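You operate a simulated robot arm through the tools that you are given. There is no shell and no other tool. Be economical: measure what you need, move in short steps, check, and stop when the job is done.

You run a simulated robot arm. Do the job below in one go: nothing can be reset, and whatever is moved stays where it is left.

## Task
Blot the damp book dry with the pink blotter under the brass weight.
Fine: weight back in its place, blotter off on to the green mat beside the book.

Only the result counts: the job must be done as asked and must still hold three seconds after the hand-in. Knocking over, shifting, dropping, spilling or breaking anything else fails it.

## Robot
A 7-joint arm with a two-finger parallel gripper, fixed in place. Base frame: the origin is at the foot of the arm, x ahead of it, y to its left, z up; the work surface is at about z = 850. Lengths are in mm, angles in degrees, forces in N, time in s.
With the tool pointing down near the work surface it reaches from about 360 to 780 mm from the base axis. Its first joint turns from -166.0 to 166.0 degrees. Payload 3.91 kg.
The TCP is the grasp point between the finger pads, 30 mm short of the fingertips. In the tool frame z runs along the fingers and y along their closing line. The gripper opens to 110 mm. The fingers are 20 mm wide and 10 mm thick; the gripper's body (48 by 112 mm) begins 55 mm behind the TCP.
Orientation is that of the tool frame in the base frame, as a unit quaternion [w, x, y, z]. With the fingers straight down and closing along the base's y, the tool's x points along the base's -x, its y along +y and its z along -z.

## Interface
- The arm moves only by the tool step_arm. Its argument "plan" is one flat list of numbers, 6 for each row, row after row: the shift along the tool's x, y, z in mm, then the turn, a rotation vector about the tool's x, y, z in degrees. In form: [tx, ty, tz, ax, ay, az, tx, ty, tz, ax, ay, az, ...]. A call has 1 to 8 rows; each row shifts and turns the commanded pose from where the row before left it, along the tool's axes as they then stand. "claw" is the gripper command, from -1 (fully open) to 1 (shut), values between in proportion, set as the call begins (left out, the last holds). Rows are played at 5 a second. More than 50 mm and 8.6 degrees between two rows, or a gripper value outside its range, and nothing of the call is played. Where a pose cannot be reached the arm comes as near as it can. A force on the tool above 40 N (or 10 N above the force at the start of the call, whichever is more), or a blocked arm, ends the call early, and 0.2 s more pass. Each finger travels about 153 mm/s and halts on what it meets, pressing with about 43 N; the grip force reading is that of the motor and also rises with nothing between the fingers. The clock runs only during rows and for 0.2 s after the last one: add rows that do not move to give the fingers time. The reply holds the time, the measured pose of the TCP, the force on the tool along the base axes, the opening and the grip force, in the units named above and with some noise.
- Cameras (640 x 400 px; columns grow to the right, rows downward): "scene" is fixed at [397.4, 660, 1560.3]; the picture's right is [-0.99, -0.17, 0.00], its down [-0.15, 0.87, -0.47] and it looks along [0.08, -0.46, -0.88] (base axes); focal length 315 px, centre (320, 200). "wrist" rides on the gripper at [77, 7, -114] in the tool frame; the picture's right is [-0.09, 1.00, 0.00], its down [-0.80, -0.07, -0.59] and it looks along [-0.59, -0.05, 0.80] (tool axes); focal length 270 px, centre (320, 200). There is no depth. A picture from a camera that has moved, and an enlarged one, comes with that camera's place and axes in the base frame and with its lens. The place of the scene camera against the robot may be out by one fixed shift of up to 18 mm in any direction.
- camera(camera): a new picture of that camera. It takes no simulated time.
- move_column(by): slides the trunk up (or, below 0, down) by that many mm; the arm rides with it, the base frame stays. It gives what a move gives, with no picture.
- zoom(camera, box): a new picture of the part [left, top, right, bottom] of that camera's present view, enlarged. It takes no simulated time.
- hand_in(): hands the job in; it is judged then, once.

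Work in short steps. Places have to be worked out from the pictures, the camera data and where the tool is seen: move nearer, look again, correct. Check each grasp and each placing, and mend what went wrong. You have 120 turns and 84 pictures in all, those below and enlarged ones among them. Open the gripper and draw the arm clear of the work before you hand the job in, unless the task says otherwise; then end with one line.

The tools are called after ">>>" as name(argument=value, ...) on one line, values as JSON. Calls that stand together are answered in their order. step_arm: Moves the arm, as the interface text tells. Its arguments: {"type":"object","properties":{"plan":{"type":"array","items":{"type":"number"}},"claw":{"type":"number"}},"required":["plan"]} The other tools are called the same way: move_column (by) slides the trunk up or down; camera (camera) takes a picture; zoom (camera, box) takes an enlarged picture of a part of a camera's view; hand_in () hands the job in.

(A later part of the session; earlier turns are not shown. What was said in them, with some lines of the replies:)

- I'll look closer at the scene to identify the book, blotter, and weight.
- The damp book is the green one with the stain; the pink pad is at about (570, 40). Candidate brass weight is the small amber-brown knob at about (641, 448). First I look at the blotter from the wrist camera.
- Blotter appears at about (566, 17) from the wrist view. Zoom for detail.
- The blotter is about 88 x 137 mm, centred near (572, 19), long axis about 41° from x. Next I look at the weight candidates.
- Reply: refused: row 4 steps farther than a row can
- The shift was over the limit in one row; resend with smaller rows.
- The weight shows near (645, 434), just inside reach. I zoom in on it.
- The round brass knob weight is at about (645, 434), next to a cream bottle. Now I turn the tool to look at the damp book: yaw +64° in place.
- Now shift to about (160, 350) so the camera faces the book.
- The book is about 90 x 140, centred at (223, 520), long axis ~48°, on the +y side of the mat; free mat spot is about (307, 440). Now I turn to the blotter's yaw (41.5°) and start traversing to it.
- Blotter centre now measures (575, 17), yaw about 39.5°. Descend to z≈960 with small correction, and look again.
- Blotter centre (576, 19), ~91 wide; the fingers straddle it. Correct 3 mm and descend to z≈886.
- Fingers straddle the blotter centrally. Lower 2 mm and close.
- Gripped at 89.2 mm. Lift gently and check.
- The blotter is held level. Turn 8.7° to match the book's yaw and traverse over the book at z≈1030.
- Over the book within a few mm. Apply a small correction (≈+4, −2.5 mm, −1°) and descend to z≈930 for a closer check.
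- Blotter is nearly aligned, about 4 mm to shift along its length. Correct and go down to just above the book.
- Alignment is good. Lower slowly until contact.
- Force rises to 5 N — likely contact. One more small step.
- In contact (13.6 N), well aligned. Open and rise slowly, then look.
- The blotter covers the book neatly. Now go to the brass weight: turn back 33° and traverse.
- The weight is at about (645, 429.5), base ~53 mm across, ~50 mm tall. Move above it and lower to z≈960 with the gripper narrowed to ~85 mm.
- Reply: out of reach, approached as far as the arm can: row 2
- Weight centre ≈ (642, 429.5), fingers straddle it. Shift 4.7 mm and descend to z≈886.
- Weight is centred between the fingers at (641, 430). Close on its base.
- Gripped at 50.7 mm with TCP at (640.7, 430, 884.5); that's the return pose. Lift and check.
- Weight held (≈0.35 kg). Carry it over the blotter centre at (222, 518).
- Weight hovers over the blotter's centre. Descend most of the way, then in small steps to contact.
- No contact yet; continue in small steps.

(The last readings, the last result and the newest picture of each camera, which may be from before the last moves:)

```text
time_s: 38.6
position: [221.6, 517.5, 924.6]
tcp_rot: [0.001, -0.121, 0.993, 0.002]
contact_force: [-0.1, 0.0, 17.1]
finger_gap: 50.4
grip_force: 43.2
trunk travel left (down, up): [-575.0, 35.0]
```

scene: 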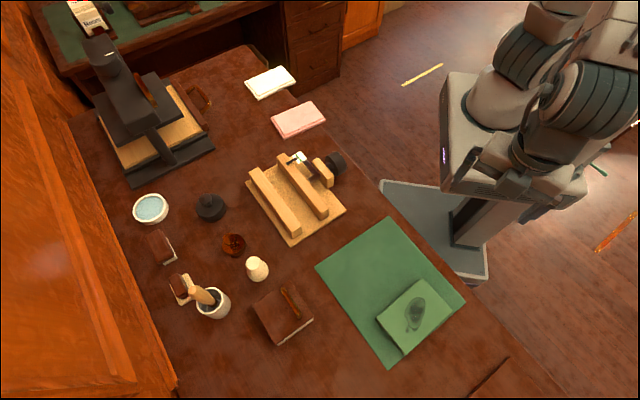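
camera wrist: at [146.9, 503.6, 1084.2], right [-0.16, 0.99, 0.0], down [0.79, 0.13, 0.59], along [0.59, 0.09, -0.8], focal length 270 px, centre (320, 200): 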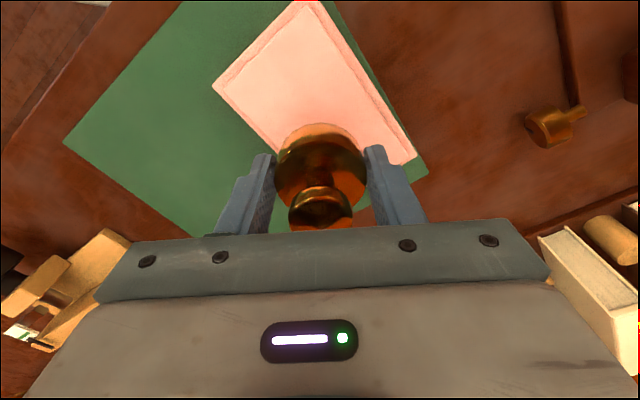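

Contact at z≈923. Back off 1 mm, open to ~85 mm, and rise straight up.

>>> step_arm(plan=[0, 0, -1, 0, 0, 0, 0, 0, 0, 0, 0, 0])

>>> step_arm(plan=[0, 0, 0, 0, 0, 0, 0, 0, 0, 0, 0, 0], claw=-0.5)

>>> step_arm(plan=[0, 0, -10, 0, 0, 0, 0, 0, -20, 0, 0, 0, 0, 0, -40, 0, 0, 0, 0, 0, 0, 0, 0, 0])

>>> camera(camera="wrist")

>>> camera(camera="scene")

```text
time_s: 39.2
position: [221.3, 516.9, 924.5]
tcp_rot: [0.0, -0.122, 0.993, 0.001]
contact_force: [0.0, 2.9, 13.7]
finger_gap: 50.6
grip_force: 43.0
trunk travel left (down, up): [-575.0, 35.0]
```

```text
time_s: 39.8
position: [222.2, 518.4, 923.8]
tcp_rot: [0.001, -0.122, 0.992, -0.001]
contact_force: [-0.3, 0.6, -0.2]
finger_gap: 82.6
grip_force: 0.1
trunk travel left (down, up): [-575.0, 35.0]
```

```text
time_s: 40.8
position: [221.5, 518.1, 993.6]
tcp_rot: [-0.001, -0.122, 0.993, 0.0]
contact_force: [0.5, 0.6, -0.2]
finger_gap: 82.5
grip_force: 0.1
trunk travel left (down, up): [-575.0, 35.0]
```

```text
44 pictures are left
camera wrist: at [145.4, 505.2, 1108.9], right [-0.16, 0.99, 0.0], down [0.79, 0.13, 0.59], along [0.59, 0.09, -0.8], focal length 270 px, centre (320, 200)
```

wrist: 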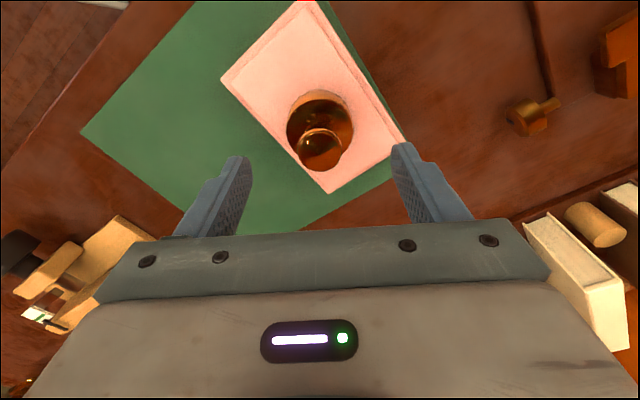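

```text
43 pictures are left
```

scene: 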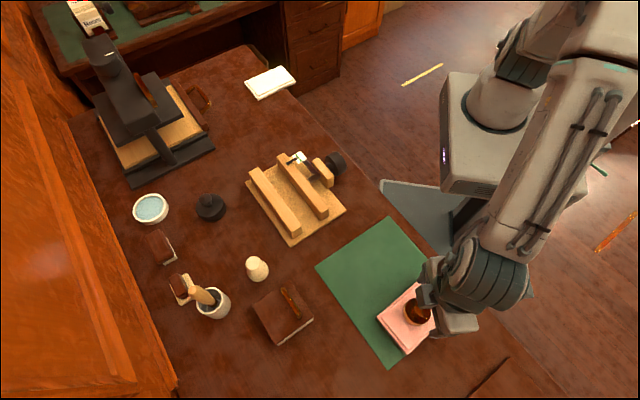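

Weight stands centred on the blotter. Now let it press: hold still for a good while.

>>> step_arm(plan=[0, 0, 0, 0, 0, 0, 0, 0, 0, 0, 0, 0, 0, 0, 0, 0, 0, 0, 0, 0, 0, 0, 0, 0, 0, 0, 0, 0, 0, 0, 0, 0, 0, 0, 0, 0, 0, 0, 0, 0, 0, 0, 0, 0, 0, 0, 0, 0])

>>> step_arm(plan=[0, 0, 0, 0, 0, 0, 0, 0, 0, 0, 0, 0, 0, 0, 0, 0, 0, 0, 0, 0, 0, 0, 0, 0, 0, 0, 0, 0, 0, 0, 0, 0, 0, 0, 0, 0, 0, 0, 0, 0, 0, 0, 0, 0, 0, 0, 0, 0])

>>> step_arm(plan=[0, 0, 0, 0, 0, 0, 0, 0, 0, 0, 0, 0, 0, 0, 0, 0, 0, 0, 0, 0, 0, 0, 0, 0, 0, 0, 0, 0, 0, 0, 0, 0, 0, 0, 0, 0, 0, 0, 0, 0, 0, 0, 0, 0, 0, 0, 0, 0])

>>> step_arm(plan=[0, 0, 0, 0, 0, 0, 0, 0, 0, 0, 0, 0, 0, 0, 0, 0, 0, 0, 0, 0, 0, 0, 0, 0, 0, 0, 0, 0, 0, 0, 0, 0, 0, 0, 0, 0, 0, 0, 0, 0, 0, 0, 0, 0, 0, 0, 0, 0])

>>> step_arm(plan=[0, 0, 0, 0, 0, 0, 0, 0, 0, 0, 0, 0, 0, 0, 0, 0, 0, 0, 0, 0, 0, 0, 0, 0, 0, 0, 0, 0, 0, 0, 0, 0, 0, 0, 0, 0, 0, 0, 0, 0, 0, 0, 0, 0, 0, 0, 0, 0])

>>> step_arm(plan=[0, 0, 0, 0, 0, 0, 0, 0, 0, 0, 0, 0, 0, 0, 0, 0, 0, 0, 0, 0, 0, 0, 0, 0, 0, 0, 0, 0, 0, 0, 0, 0, 0, 0, 0, 0, 0, 0, 0, 0, 0, 0, 0, 0, 0, 0, 0, 0])

>>> zoom(camera="wrist", box=[200, 0, 440, 200])

```text
time_s: 42.6
position: [221.7, 518.2, 992.9]
tcp_rot: [0.0, -0.122, 0.992, 0.0]
contact_force: [0.3, 0.0, 0.9]
finger_gap: 82.5
grip_force: 0.0
trunk travel left (down, up): [-575.0, 35.0]
```

```text
time_s: 44.4
position: [221.5, 518.1, 992.8]
tcp_rot: [0.0, -0.122, 0.992, 0.0]
contact_force: [0.0, -0.1, 0.1]
finger_gap: 82.6
grip_force: 0.0
trunk travel left (down, up): [-575.0, 35.0]
```

```text
time_s: 46.2
position: [221.2, 517.9, 993.4]
tcp_rot: [0.0, -0.122, 0.993, 0.0]
contact_force: [-0.8, -0.2, 0.1]
finger_gap: 82.6
grip_force: 0.1
trunk travel left (down, up): [-575.0, 35.0]
```

```text
time_s: 48.0
position: [220.2, 519.2, 993.1]
tcp_rot: [0.0, -0.122, 0.992, 0.0]
contact_force: [-0.4, -0.1, 0.2]
finger_gap: 82.5
grip_force: 0.1
trunk travel left (down, up): [-575.0, 35.0]
```

```text
time_s: 49.8
position: [221.3, 517.6, 993.0]
tcp_rot: [0.0, -0.122, 0.993, 0.001]
contact_force: [0.3, 0.2, -0.7]
finger_gap: 82.6
grip_force: 0.0
trunk travel left (down, up): [-575.0, 35.0]
```

```text
time_s: 51.6
position: [221.3, 517.6, 992.8]
tcp_rot: [0.0, -0.122, 0.993, 0.001]
contact_force: [1.0, 0.4, -0.5]
finger_gap: 82.3
grip_force: 0.1
trunk travel left (down, up): [-575.0, 35.0]
```

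```text
2.00 times, centred on (320, 100) of wrist
camera zoom: at [145.4, 505.1, 1108.7], right [-0.16, 0.99, 0.0], down [0.79, 0.13, 0.59], along [0.59, 0.09, -0.8], focal length 541 px, centre (320, 400)
```

zoom: 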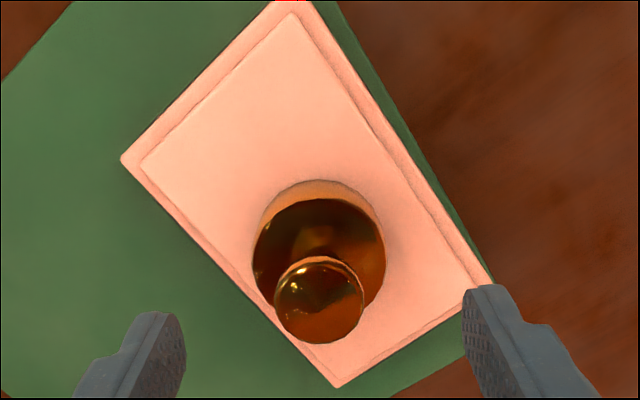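

No visible cue yet; keep pressing longer to be safe.

>>> step_arm(plan=[0, 0, 0, 0, 0, 0, 0, 0, 0, 0, 0, 0, 0, 0, 0, 0, 0, 0, 0, 0, 0, 0, 0, 0, 0, 0, 0, 0, 0, 0, 0, 0, 0, 0, 0, 0, 0, 0, 0, 0, 0, 0, 0, 0, 0, 0, 0, 0])

>>> step_arm(plan=[0, 0, 0, 0, 0, 0, 0, 0, 0, 0, 0, 0, 0, 0, 0, 0, 0, 0, 0, 0, 0, 0, 0, 0, 0, 0, 0, 0, 0, 0, 0, 0, 0, 0, 0, 0, 0, 0, 0, 0, 0, 0, 0, 0, 0, 0, 0, 0])

>>> step_arm(plan=[0, 0, 0, 0, 0, 0, 0, 0, 0, 0, 0, 0, 0, 0, 0, 0, 0, 0, 0, 0, 0, 0, 0, 0, 0, 0, 0, 0, 0, 0, 0, 0, 0, 0, 0, 0, 0, 0, 0, 0, 0, 0, 0, 0, 0, 0, 0, 0])

>>> step_arm(plan=[0, 0, 0, 0, 0, 0, 0, 0, 0, 0, 0, 0, 0, 0, 0, 0, 0, 0, 0, 0, 0, 0, 0, 0, 0, 0, 0, 0, 0, 0, 0, 0, 0, 0, 0, 0, 0, 0, 0, 0, 0, 0, 0, 0, 0, 0, 0, 0])

>>> step_arm(plan=[0, 0, 0, 0, 0, 0, 0, 0, 0, 0, 0, 0, 0, 0, 0, 0, 0, 0, 0, 0, 0, 0, 0, 0, 0, 0, 0, 0, 0, 0, 0, 0, 0, 0, 0, 0, 0, 0, 0, 0, 0, 0, 0, 0, 0, 0, 0, 0])

>>> step_arm(plan=[0, 0, 0, 0, 0, 0, 0, 0, 0, 0, 0, 0, 0, 0, 0, 0, 0, 0, 0, 0, 0, 0, 0, 0, 0, 0, 0, 0, 0, 0, 0, 0, 0, 0, 0, 0, 0, 0, 0, 0, 0, 0, 0, 0, 0, 0, 0, 0])

>>> step_arm(plan=[0, 0, 0, 0, 0, 0, 0, 0, 0, 0, 0, 0, 0, 0, 0, 0, 0, 0, 0, 0, 0, 0, 0, 0, 0, 0, 0, 0, 0, 0, 0, 0, 0, 0, 0, 0, 0, 0, 0, 0, 0, 0, 0, 0, 0, 0, 0, 0])

>>> step_arm(plan=[0, 0, 0, 0, 0, 0, 0, 0, 0, 0, 0, 0, 0, 0, 0, 0, 0, 0, 0, 0, 0, 0, 0, 0, 0, 0, 0, 0, 0, 0, 0, 0, 0, 0, 0, 0, 0, 0, 0, 0, 0, 0, 0, 0, 0, 0, 0, 0])

>>> zoom(camera="wrist", box=[200, 0, 440, 200])

```text
time_s: 53.4
position: [221.1, 517.8, 994.0]
tcp_rot: [0.001, -0.121, 0.993, 0.0]
contact_force: [0.4, 0.1, -1.1]
finger_gap: 82.5
grip_force: 0.0
trunk travel left (down, up): [-575.0, 35.0]
```

```text
time_s: 55.2
position: [221.6, 518.9, 993.1]
tcp_rot: [0.0, -0.122, 0.993, -0.001]
contact_force: [0.5, -0.6, -0.4]
finger_gap: 82.5
grip_force: 0.0
trunk travel left (down, up): [-575.0, 35.0]
```

```text
time_s: 57.0
position: [221.1, 518.3, 992.8]
tcp_rot: [0.0, -0.122, 0.993, 0.0]
contact_force: [0.1, 0.5, -0.3]
finger_gap: 82.4
grip_force: 0.0
trunk travel left (down, up): [-575.0, 35.0]
```

```text
time_s: 58.8
position: [221.1, 518.7, 993.2]
tcp_rot: [-0.001, -0.122, 0.993, 0.0]
contact_force: [-0.3, 0.0, -0.4]
finger_gap: 82.5
grip_force: 0.1
trunk travel left (down, up): [-575.0, 35.0]
```

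```text
time_s: 60.6
position: [221.3, 517.8, 992.1]
tcp_rot: [0.0, -0.121, 0.993, 0.0]
contact_force: [0.1, 0.3, 0.2]
finger_gap: 82.3
grip_force: 0.1
trunk travel left (down, up): [-575.0, 35.0]
```

```text
time_s: 62.4
position: [221.2, 517.8, 993.5]
tcp_rot: [0.0, -0.122, 0.993, 0.0]
contact_force: [-0.3, -0.1, 0.0]
finger_gap: 82.5
grip_force: 0.0
trunk travel left (down, up): [-575.0, 35.0]
```

```text
time_s: 64.2
position: [221.3, 517.0, 992.8]
tcp_rot: [0.0, -0.122, 0.993, 0.0]
contact_force: [-0.1, -0.3, -0.9]
finger_gap: 82.4
grip_force: 0.0
trunk travel left (down, up): [-575.0, 35.0]
```

```text
time_s: 66.0
position: [220.8, 518.7, 992.4]
tcp_rot: [-0.001, -0.121, 0.993, 0.0]
contact_force: [0.3, 0.1, -0.4]
finger_gap: 82.3
grip_force: 0.0
trunk travel left (down, up): [-575.0, 35.0]
```

```text
2.00 times, centred on (320, 100) of wrist
camera zoom: at [145.4, 505.1, 1108.7], right [-0.16, 0.99, 0.0], down [0.79, 0.13, 0.59], along [0.59, 0.09, -0.8], focal length 541 px, centre (320, 400)
```

zoom: 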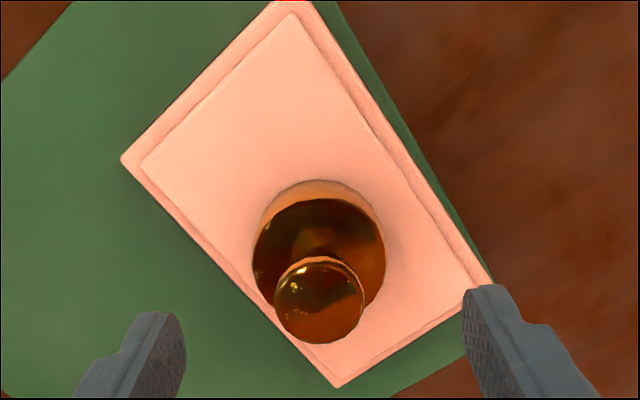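

About 26 s pressed. A further ~10 s for margin, then pick the weight up again: descend around it.

>>> step_arm(plan=[0, 0, 0, 0, 0, 0, 0, 0, 0, 0, 0, 0, 0, 0, 0, 0, 0, 0, 0, 0, 0, 0, 0, 0, 0, 0, 0, 0, 0, 0, 0, 0, 0, 0, 0, 0, 0, 0, 0, 0, 0, 0, 0, 0, 0, 0, 0, 0])

>>> step_arm(plan=[0, 0, 0, 0, 0, 0, 0, 0, 0, 0, 0, 0, 0, 0, 0, 0, 0, 0, 0, 0, 0, 0, 0, 0, 0, 0, 0, 0, 0, 0, 0, 0, 0, 0, 0, 0, 0, 0, 0, 0, 0, 0, 0, 0, 0, 0, 0, 0])

>>> step_arm(plan=[0, 0, 0, 0, 0, 0, 0, 0, 0, 0, 0, 0, 0, 0, 0, 0, 0, 0, 0, 0, 0, 0, 0, 0, 0, 0, 0, 0, 0, 0, 0, 0, 0, 0, 0, 0, 0, 0, 0, 0, 0, 0, 0, 0, 0, 0, 0, 0])

>>> step_arm(plan=[0, 0, 0, 0, 0, 0, 0, 0, 0, 0, 0, 0, 0, 0, 0, 0, 0, 0, 0, 0, 0, 0, 0, 0, 0, 0, 0, 0, 0, 0, 0, 0, 0, 0, 0, 0, 0, 0, 0, 0, 0, 0, 0, 0, 0, 0, 0, 0])

>>> step_arm(plan=[0, 0, 0, 0, 0, 0, 0, 0, 0, 0, 0, 0, 0, 0, 0, 0, 0, 0, 0, 0, 0, 0, 0, 0, 0, 0, 0, 0, 0, 0, 0, 0, 0, 0, 0, 0, 0, 0, 0, 0, 0, 0, 0, 0, 0, 0, 0, 0])

>>> step_arm(plan=[0, 0, 30, 0, 0, 0, 0, 0, 30, 0, 0, 0, 0, 0, 9, 0, 0, 0, 0, 0, 0, 0, 0, 0])

>>> camera(camera="wrist")

```text
time_s: 67.8
position: [220.8, 517.8, 991.9]
tcp_rot: [0.0, -0.122, 0.993, 0.0]
contact_force: [-0.5, -0.2, -0.7]
finger_gap: 82.2
grip_force: 0.1
trunk travel left (down, up): [-575.0, 35.0]
```

```text
time_s: 69.6
position: [222.6, 517.3, 993.7]
tcp_rot: [0.0, -0.122, 0.993, 0.0]
contact_force: [-0.4, -0.6, -0.1]
finger_gap: 82.8
grip_force: 0.1
trunk travel left (down, up): [-575.0, 35.0]
```

```text
time_s: 71.4
position: [220.8, 517.3, 992.6]
tcp_rot: [0.0, -0.122, 0.993, 0.0]
contact_force: [-0.2, -0.1, 0.3]
finger_gap: 82.5
grip_force: 0.0
trunk travel left (down, up): [-575.0, 35.0]
```

```text
time_s: 73.2
position: [220.6, 516.6, 992.6]
tcp_rot: [0.0, -0.122, 0.993, 0.0]
contact_force: [-0.7, 0.0, -0.8]
finger_gap: 82.4
grip_force: 0.1
trunk travel left (down, up): [-575.0, 35.0]
```

```text
time_s: 75.0
position: [220.2, 517.2, 992.3]
tcp_rot: [0.0, -0.122, 0.993, 0.0]
contact_force: [0.5, 0.1, -0.2]
finger_gap: 82.8
grip_force: 0.1
trunk travel left (down, up): [-575.0, 35.0]
```

```text
time_s: 76.0
position: [222.4, 517.2, 921.8]
tcp_rot: [0.0, -0.122, 0.993, 0.0]
contact_force: [0.6, -0.1, -0.2]
finger_gap: 82.6
grip_force: 0.1
trunk travel left (down, up): [-575.0, 35.0]
```

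```text
40 pictures are left
camera wrist: at [146.1, 503.5, 1038.2], right [-0.16, 0.99, 0.0], down [0.79, 0.13, 0.59], along [0.59, 0.09, -0.8], focal length 270 px, centre (320, 200)
```

wrist: 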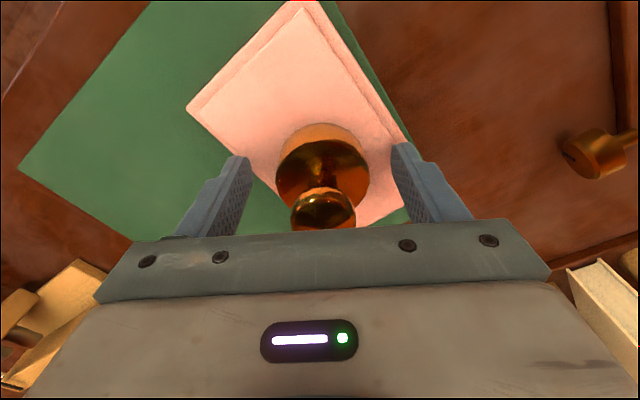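

Weight centred between the fingers. Close and lift.

>>> step_arm(plan=[0, 0, 0, 0, 0, 0, 0, 0, 0, 0, 0, 0, 0, 0, 0, 0, 0, 0], claw=1)

>>> step_arm(plan=[0, 0, -5, 0, 0, 0, 0, 0, -10, 0, 0, 0, 0, 0, -20, 0, 0, 0, 0, 0, -30, 0, 0, 0, 0, 0, -40, 0, 0, 0, 0, 0, 0, 0, 0, 0])

>>> camera(camera="wrist")

```text
time_s: 76.8
position: [222.3, 516.2, 922.5]
tcp_rot: [0.0, -0.122, 0.993, -0.001]
contact_force: [0.4, 0.2, 0.0]
finger_gap: 50.8
grip_force: 43.5
trunk travel left (down, up): [-575.0, 35.0]
```

```text
time_s: 78.2
position: [222.8, 516.4, 1029.4]
tcp_rot: [0.0, -0.122, 0.993, -0.001]
contact_force: [0.7, -0.3, -4.5]
finger_gap: 50.6
grip_force: 43.1
trunk travel left (down, up): [-575.0, 35.0]
```

```text
39 pictures are left
camera wrist: at [146.2, 503.9, 1144.7], right [-0.16, 0.99, 0.0], down [0.79, 0.13, 0.59], along [0.59, 0.09, -0.8], focal length 270 px, centre (320, 200)
```

wrist: 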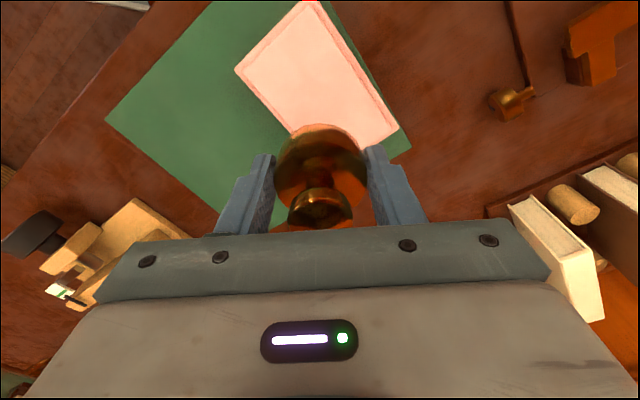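

Weight lifted. Carry it back to (641, 430).

>>> step_arm(plan=[-42.75, -20.55, 0, 0, 0, 0, -42.75, -20.55, 0, 0, 0, 0, -42.75, -20.55, 0, 0, 0, 0, -42.75, -20.55, 0, 0, 0, 0, -42.75, -20.55, 0, 0, 0, 0, -42.75, -20.55, 0, 0, 0, 0, -42.75, -20.55, 0, 0, 0, 0, -42.75, -20.55, 0, 0, 0, 0])

>>> step_arm(plan=[-42.75, -20.55, 0, 0, 0, 0, 0, 0, 30, 0, 0, 0, 0, 0, 30, 0, 0, 0, 0, 0, 30, 0, 0, 0, 0, 0, 0, 0, 0, 0])

>>> camera(camera="wrist")

```text
time_s: 80.0
position: [597.4, 442.7, 1029.8]
tcp_rot: [-0.001, -0.121, 0.993, 0.0]
contact_force: [-0.3, 0.5, -3.7]
finger_gap: 50.6
grip_force: 43.1
trunk travel left (down, up): [-575.0, 35.0]
```

```text
time_s: 81.2
position: [639.0, 430.8, 938.7]
tcp_rot: [0.0, -0.122, 0.993, 0.0]
contact_force: [0.3, 0.0, -4.9]
finger_gap: 50.5
grip_force: 43.1
trunk travel left (down, up): [-575.0, 35.0]
```

```text
38 pictures are left
camera wrist: at [563.4, 418.3, 1054.3], right [-0.16, 0.99, 0.0], down [0.79, 0.13, 0.59], along [0.59, 0.09, -0.8], focal length 270 px, centre (320, 200)
```

wrist: 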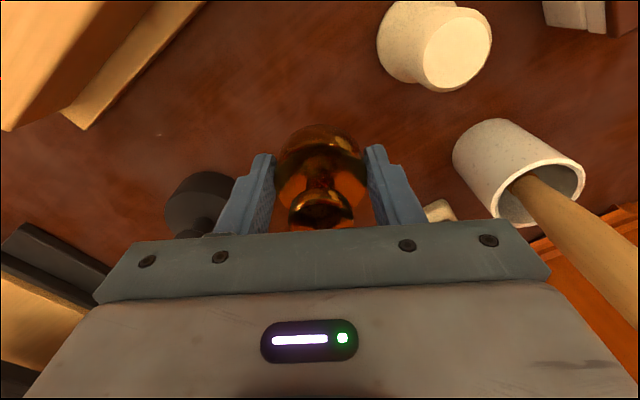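

Nearly there; shift 1.5 mm outward and lower to just above the table.

>>> step_arm(plan=[-1.5, -0.8, 25, 0, 0, 0, 0, 0, 20, 0, 0, 0, 0, 0, 5, 0, 0, 0, 0, 0, 0, 0, 0, 0])

>>> step_arm(plan=[0, 0, 1, 0, 0, 0, 0, 0, 1, 0, 0, 0])

>>> step_arm(plan=[0, 0, 1, 0, 0, 0, 0, 0, 0, 0, 0, 0])

```text
time_s: 82.2
position: [641.5, 430.8, 889.2]
tcp_rot: [0.0, -0.122, 0.993, 0.0]
contact_force: [-0.1, 0.2, -3.9]
finger_gap: 50.4
grip_force: 43.4
trunk travel left (down, up): [-575.0, 35.0]
```

```text
time_s: 82.8
position: [641.4, 430.0, 887.7]
tcp_rot: [-0.001, -0.121, 0.993, 0.0]
contact_force: [-0.5, -0.1, -4.5]
finger_gap: 50.6
grip_force: 42.7
trunk travel left (down, up): [-575.0, 35.0]
```

```text
time_s: 83.4
position: [642.4, 429.2, 886.4]
tcp_rot: [0.0, -0.122, 0.993, 0.0]
contact_force: [-0.9, -0.3, -3.7]
finger_gap: 50.5
grip_force: 42.9
trunk travel left (down, up): [-575.0, 35.0]
```

Not yet in contact; lower further in 1 mm steps.

>>> step_arm(plan=[0, 0, 1, 0, 0, 0, 0, 0, 0.5, 0, 0, 0])

>>> step_arm(plan=[0, 0, 1, 0, 0, 0, 0, 0, 0, 0, 0, 0])

```text
time_s: 84.0
position: [641.9, 430.1, 884.0]
tcp_rot: [0.001, -0.122, 0.993, 0.0]
contact_force: [0.5, 0.0, -5.9]
finger_gap: 50.3
grip_force: 43.0
trunk travel left (down, up): [-575.0, 35.0]
```

```text
time_s: 84.6
position: [640.9, 431.4, 883.1]
tcp_rot: [0.0, -0.122, 0.993, -0.001]
contact_force: [0.2, -0.2, -4.6]
finger_gap: 50.4
grip_force: 42.9
trunk travel left (down, up): [-575.0, 35.0]
```

>>> step_arm(plan=[0, 0, 1, 0, 0, 0, 0, 0, 0, 0, 0, 0])

>>> step_arm(plan=[0, 0, 1, 0, 0, 0, 0, 0, 0, 0, 0, 0])

```text
time_s: 85.2
position: [641.0, 430.2, 883.4]
tcp_rot: [0.0, -0.122, 0.993, 0.0]
contact_force: [1.4, 1.4, 0.8]
finger_gap: 50.7
grip_force: 43.0
trunk travel left (down, up): [-575.0, 35.0]
```

```text
time_s: 85.8
position: [641.2, 430.1, 882.3]
tcp_rot: [0.001, -0.122, 0.993, 0.001]
contact_force: [2.6, 3.1, 10.1]
finger_gap: 50.8
grip_force: 42.6
trunk travel left (down, up): [-575.0, 35.0]
```

On the table at (641, 430). Release, and rise straight up.

>>> step_arm(plan=[0, 0, 0, 0, 0, 0, 0, 0, 0, 0, 0, 0], claw=-0.55)

>>> step_arm(plan=[0, 0, -10, 0, 0, 0, 0, 0, -20, 0, 0, 0, 0, 0, -40, 0, 0, 0, 0, 0, -45, 0, 0, 0, 0, 0, -45, 0, 0, 0, 0, 0, 0, 0, 0, 0])

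>>> camera(camera="wrist")

```text
time_s: 86.4
position: [640.9, 430.4, 880.5]
tcp_rot: [-0.001, -0.122, 0.993, -0.001]
contact_force: [-0.4, 0.8, -0.3]
finger_gap: 85.2
grip_force: 0.0
trunk travel left (down, up): [-575.0, 35.0]
```

```text
time_s: 87.8
position: [643.1, 429.3, 1041.8]
tcp_rot: [0.0, -0.121, 0.993, 0.0]
contact_force: [-1.1, -0.5, -0.5]
finger_gap: 85.4
grip_force: 0.1
trunk travel left (down, up): [-575.0, 35.0]
```

```text
37 pictures are left
camera wrist: at [566.9, 416.2, 1157.3], right [-0.16, 0.99, 0.0], down [0.79, 0.13, 0.59], along [0.59, 0.09, -0.8], focal length 270 px, centre (320, 200)
```

wrist: 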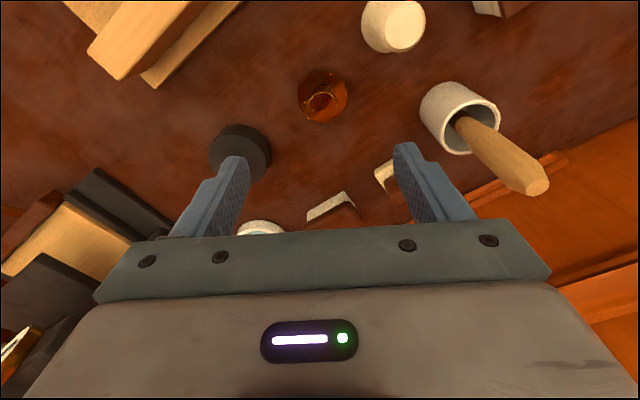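

Weight stands upright back in place. Return to the blotter: traverse, then turn to yaw 47°.

>>> step_arm(plan=[43, 21, 0, 0, 0, 0, 43, 21, 0, 0, 0, 0, 43, 21, 0, 0, 0, 0, 43, 21, 0, 0, 0, 0, 43, 21, 0, 0, 0, 0, 43, 21, 0, 0, 0, 0, 43, 21, 0, 0, 0, 0, 43, 21, 0, 0, 0, 0], claw=-1)

>>> step_arm(plan=[43, 21, 0, 0, 0, 0, 0, 0, 0, 0, 0, -8.3, 0, 0, 0, 0, 0, -8.3, 0, 0, 0, 0, 0, -8.3, 0, 0, 0, 0, 0, -8.3, 0, 0, 40, 0, 0, 0, 0, 0, 40, 0, 0, 0, 0, 0, 0, 0, 0, 0])

>>> camera(camera="wrist")

>>> camera(camera="scene")

```text
time_s: 89.6
position: [266.5, 508.9, 1040.8]
tcp_rot: [0.001, -0.123, 0.992, 0.0]
contact_force: [-0.4, -0.1, 0.2]
finger_gap: 110.0
grip_force: 0.1
trunk travel left (down, up): [-575.0, 35.0]
```

```text
time_s: 91.4
position: [221.1, 519.2, 959.7]
tcp_rot: [0.0, -0.401, 0.916, 0.001]
contact_force: [0.2, 1.1, -0.7]
finger_gap: 109.9
grip_force: 0.0
trunk travel left (down, up): [-575.0, 35.0]
```

```text
36 pictures are left
camera wrist: at [164.5, 466.6, 1075.6], right [-0.67, 0.74, 0.0], down [0.6, 0.54, 0.59], along [0.44, 0.4, -0.8], focal length 270 px, centre (320, 200)
```

wrist: 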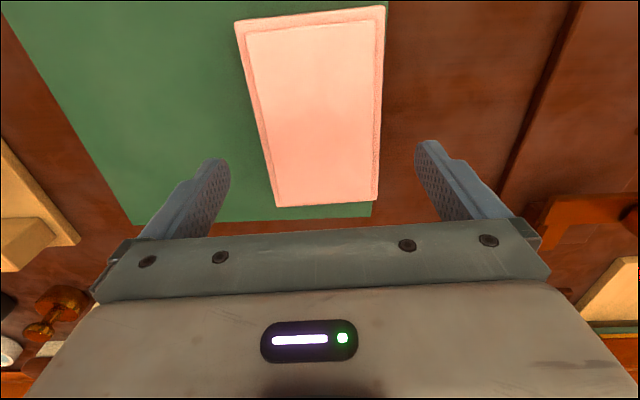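

```text
35 pictures are left
```

scene: 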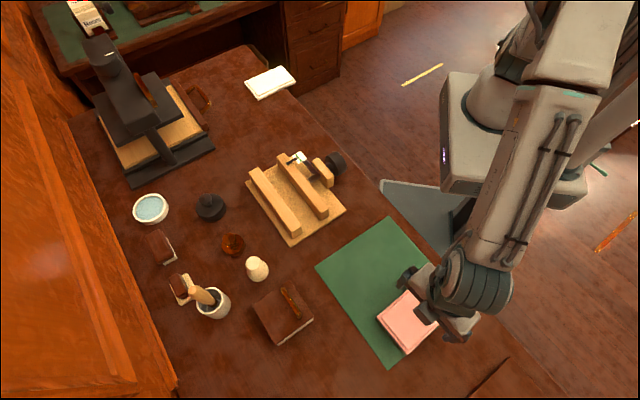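

Same pose as at release. Descend to z≈908 and grip the blotter.

>>> step_arm(plan=[0, 0, 30, 0, 0, 0, 0, 0, 21.5, 0, 0, 0, 0, 0, 0, 0, 0, 0])

>>> step_arm(plan=[0, 0, 0, 0, 0, 0, 0, 0, 0, 0, 0, 0, 0, 0, 0, 0, 0, 0], claw=1)

>>> step_arm(plan=[0, 0, -4, 0, 0, 0, 0, 0, -10, 0, 0, 0, 0, 0, -30, 0, 0, 0, 0, 0, -40, 0, 0, 0, 0, 0, 0, 0, 0, 0])

>>> camera(camera="wrist")

>>> zoom(camera="scene", box=[300, 200, 500, 380])

```text
time_s: 92.2
position: [221.5, 519.2, 908.9]
tcp_rot: [0.0, -0.4, 0.916, 0.0]
contact_force: [-0.2, -0.5, 0.2]
finger_gap: 109.9
grip_force: 0.2
trunk travel left (down, up): [-575.0, 35.0]
```

```text
time_s: 93.0
position: [221.6, 519.9, 909.9]
tcp_rot: [0.0, -0.401, 0.916, -0.001]
contact_force: [0.2, 0.8, 0.5]
finger_gap: 89.0
grip_force: 42.8
trunk travel left (down, up): [-575.0, 35.0]
```

```text
time_s: 94.2
position: [219.5, 518.4, 994.8]
tcp_rot: [0.0, -0.399, 0.917, 0.0]
contact_force: [1.0, -0.2, -0.5]
finger_gap: 88.7
grip_force: 42.7
trunk travel left (down, up): [-575.0, 35.0]
```

```text
34 pictures are left
camera wrist: at [162.8, 466.0, 1110.4], right [-0.67, 0.74, 0.0], down [0.6, 0.54, 0.59], along [0.44, 0.4, -0.8], focal length 270 px, centre (320, 200)
```

wrist: 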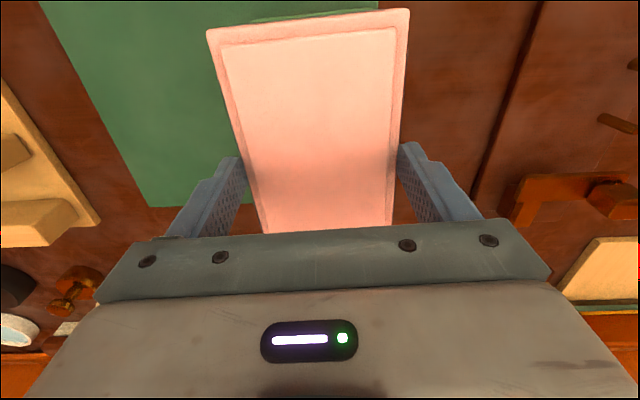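

```text
2.22 times, centred on (400, 290) of scene
camera zoom: at [397.4, 660.0, 1560.3], right [-0.99, -0.17, 0.0], down [-0.15, 0.87, -0.47], along [0.08, -0.46, -0.88], focal length 701 px, centre (142, 0)
```

zoom: 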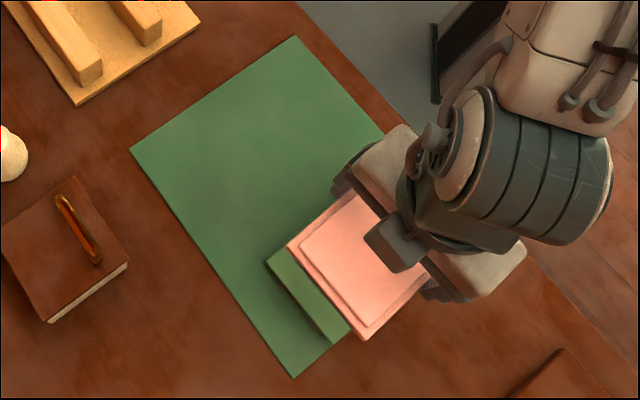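

Blotter lifted, book undisturbed. Move 123 mm along tool −y to the free part of the mat; then look at the book's stain and position.

>>> step_arm(plan=[0, -41, 0, 0, 0, 0, 0, -41, 0, 0, 0, 0, 0, -41, 0, 0, 0, 0, 0, 0, 0, 0, 0, 0])

>>> camera(camera="wrist")

>>> zoom(camera="scene", box=[300, 200, 500, 380])

```text
time_s: 95.2
position: [308.3, 437.0, 992.6]
tcp_rot: [0.0, -0.401, 0.916, 0.0]
contact_force: [-0.8, 0.1, -0.9]
finger_gap: 89.0
grip_force: 42.8
trunk travel left (down, up): [-575.0, 35.0]
```

```text
32 pictures are left
camera wrist: at [252.1, 384.1, 1108.5], right [-0.67, 0.74, 0.0], down [0.6, 0.54, 0.59], along [0.44, 0.4, -0.8], focal length 270 px, centre (320, 200)
```

wrist: 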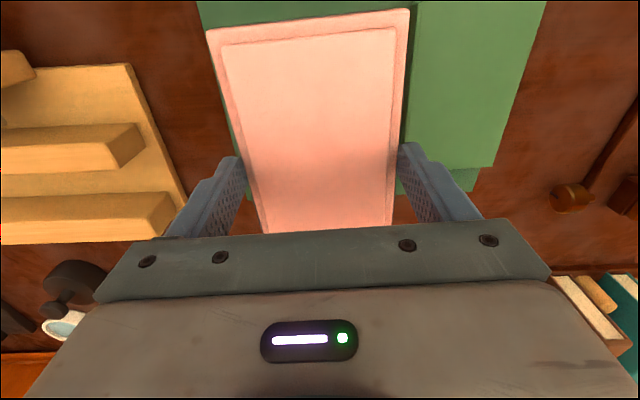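

```text
2.22 times, centred on (400, 290) of scene
camera zoom: at [397.4, 660.0, 1560.3], right [-0.99, -0.17, 0.0], down [-0.15, 0.87, -0.47], along [0.08, -0.46, -0.88], focal length 701 px, centre (142, 0)
```

zoom: 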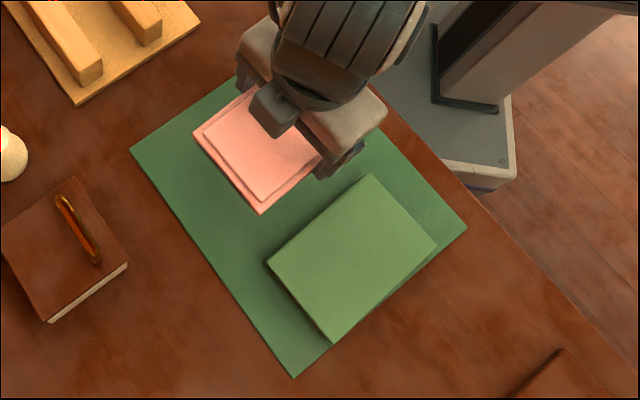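

The stain is gone — the book is dry. Lower the blotter towards the mat.

>>> step_arm(plan=[0, 0, 40, 0, 0, 0, 0, 0, 40, 0, 0, 0, 0, 0, 14, 0, 0, 0, 0, 0, 0, 0, 0, 0])

>>> zoom(camera="scene", box=[300, 200, 500, 380])

>>> step_arm(plan=[0, 0, 4, 0, 0, 0, 0, 0, 4, 0, 0, 0])

>>> step_arm(plan=[0, 0, 1.5, 0, 0, 0, 0, 0, 1, 0, 0, 0])

```text
time_s: 96.2
position: [311.7, 437.0, 901.7]
tcp_rot: [0.0, -0.401, 0.916, 0.0]
contact_force: [-1.1, 0.0, -1.0]
finger_gap: 88.9
grip_force: 42.8
trunk travel left (down, up): [-575.0, 35.0]
```

```text
2.22 times, centred on (400, 290) of scene
camera zoom: at [397.4, 660.0, 1560.3], right [-0.99, -0.17, 0.0], down [-0.15, 0.87, -0.47], along [0.08, -0.46, -0.88], focal length 701 px, centre (142, 0)
```

zoom: 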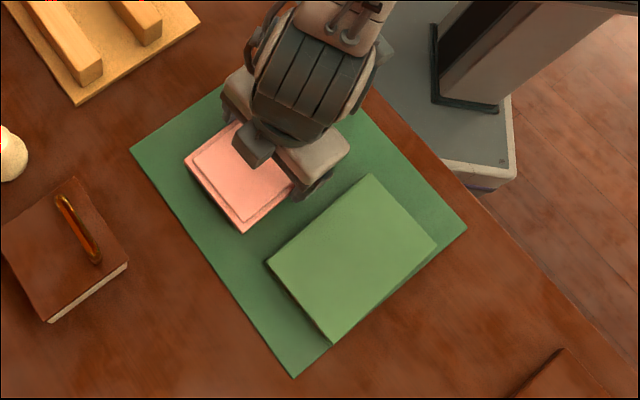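

```text
time_s: 96.8
position: [311.1, 437.1, 892.5]
tcp_rot: [0.0, -0.4, 0.916, 0.0]
contact_force: [-0.5, 0.0, -0.2]
finger_gap: 88.9
grip_force: 43.1
trunk travel left (down, up): [-575.0, 35.0]
```

```text
time_s: 97.4
position: [311.0, 437.2, 890.0]
tcp_rot: [0.0, -0.401, 0.916, 0.0]
contact_force: [-0.6, 0.6, -0.1]
finger_gap: 88.9
grip_force: 43.7
trunk travel left (down, up): [-575.0, 35.0]
```

Well inside the mat and beside the book. Continue down to contact.

>>> step_arm(plan=[0, 0, 1.5, 0, 0, 0, 0, 0, 1, 0, 0, 0])

>>> step_arm(plan=[0, 0, 1, 0, 0, 0, 0, 0, 0, 0, 0, 0])

>>> step_arm(plan=[0, 0, 1, 0, 0, 0, 0, 0, 0, 0, 0, 0])

```text
time_s: 98.0
position: [311.8, 436.2, 888.6]
tcp_rot: [0.001, -0.401, 0.916, 0.0]
contact_force: [-0.5, 1.8, 13.7]
finger_gap: 88.9
grip_force: 42.9
trunk travel left (down, up): [-575.0, 35.0]
```

```text
time_s: 98.6
position: [309.8, 436.5, 889.8]
tcp_rot: [0.003, -0.4, 0.916, 0.001]
contact_force: [1.2, 1.8, 30.3]
finger_gap: 88.7
grip_force: 43.0
trunk travel left (down, up): [-575.0, 35.0]
```

```text
time_s: 99.1
position: [310.6, 437.3, 889.3]
tcp_rot: [0.003, -0.401, 0.916, 0.002]
contact_force: [-4.6, -6.2, 19.8]
finger_gap: 89.0
grip_force: 43.3
trunk travel left (down, up): [-575.0, 35.0]
stopped in row 2: the force on the tool passed its limit (the readings are from after the stop); the commanded pose is now the measured one
```

Blotter rests on the mat. Release and rise.

>>> step_arm(plan=[0, 0, -0.5, 0, 0, 0, 0, 0, 0, 0, 0, 0, 0, 0, 0, 0, 0, 0], claw=-0.88)

>>> step_arm(plan=[0, 0, -10, 0, 0, 0, 0, 0, -30, 0, 0, 0, 0, 0, -45, 0, 0, 0, 0, 0, -45, 0, 0, 0, 0, 0, -45, 0, 0, 0, 0, 0, 0, 0, 0, 0])

>>> camera(camera="wrist")

>>> camera(camera="scene")

```text
time_s: 99.9
position: [311.7, 438.3, 888.8]
tcp_rot: [0.002, -0.4, 0.917, 0.002]
contact_force: [0.4, -0.7, -0.7]
finger_gap: 103.5
grip_force: 0.1
trunk travel left (down, up): [-575.0, 35.0]
```

```text
time_s: 101.3
position: [309.0, 437.5, 1063.2]
tcp_rot: [0.002, -0.4, 0.916, 0.002]
contact_force: [0.0, -0.6, 0.0]
finger_gap: 103.6
grip_force: 0.1
trunk travel left (down, up): [-575.0, 35.0]
```

```text
29 pictures are left
camera wrist: at [253.0, 383.7, 1179.1], right [-0.67, 0.74, 0.0], down [0.59, 0.54, 0.6], along [0.44, 0.4, -0.8], focal length 270 px, centre (320, 200)
```

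wrist: 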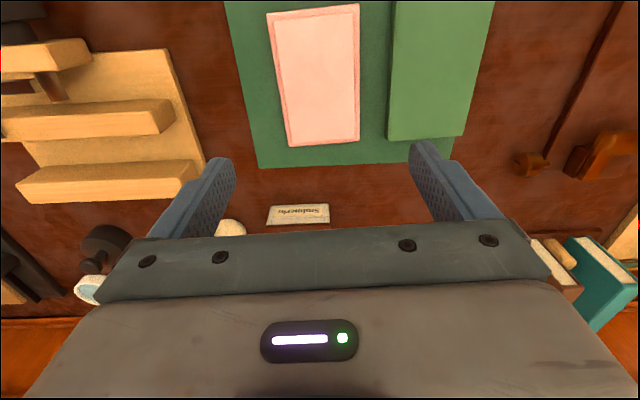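

```text
28 pictures are left
```

scene: 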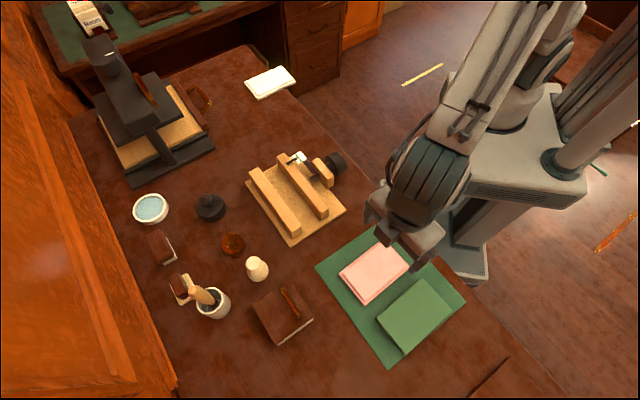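

All looks right; I move the arm back clear and compare the weight's place with the first picture.

>>> step_arm(plan=[0, -40, -20, 0, 0, 0, 0, -40, -20, 0, 0, 0, 0, -40, 0, 0, 0, 0, 0, -40, 0, 0, 0, 0, 0, 0, 0, 0, 0, 0], claw=-1)

>>> zoom(camera="scene", box=[120, 160, 320, 360])

>>> zoom(camera="scene", box=[300, 210, 480, 370])

```text
time_s: 102.5
position: [426.9, 329.5, 1102.4]
tcp_rot: [0.002, -0.401, 0.916, 0.001]
contact_force: [0.0, -0.2, 0.8]
finger_gap: 110.0
grip_force: 0.0
trunk travel left (down, up): [-575.0, 35.0]
```

```text
2.00 times, centred on (220, 260) of scene
camera zoom: at [397.4, 660.0, 1560.3], right [-0.99, -0.17, 0.0], down [-0.15, 0.87, -0.47], along [0.08, -0.46, -0.88], focal length 631 px, centre (520, 80)
```

zoom: 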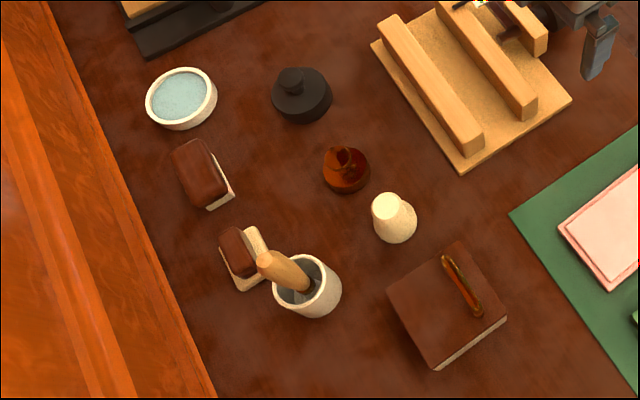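

```text
2.50 times, centred on (390, 290) of scene
camera zoom: at [397.4, 660.0, 1560.3], right [-0.99, -0.17, 0.0], down [-0.15, 0.87, -0.47], along [0.08, -0.46, -0.88], focal length 788 px, centre (145, -25)
```

zoom: 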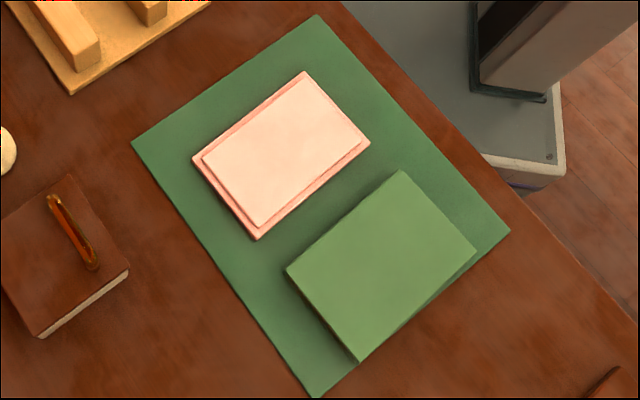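

Weight is within 1–2 mm of its first place, blotter lies flat on the mat beside the book, the book is dry and unmoved, and the arm is clear. Handing in.

>>> hand_in()

```text
The job is handed in.
```

The book is dry with the stain gone, the brass weight is back within 1–2 mm of its first place, and the pink blotter lies flat on the green mat beside the book.
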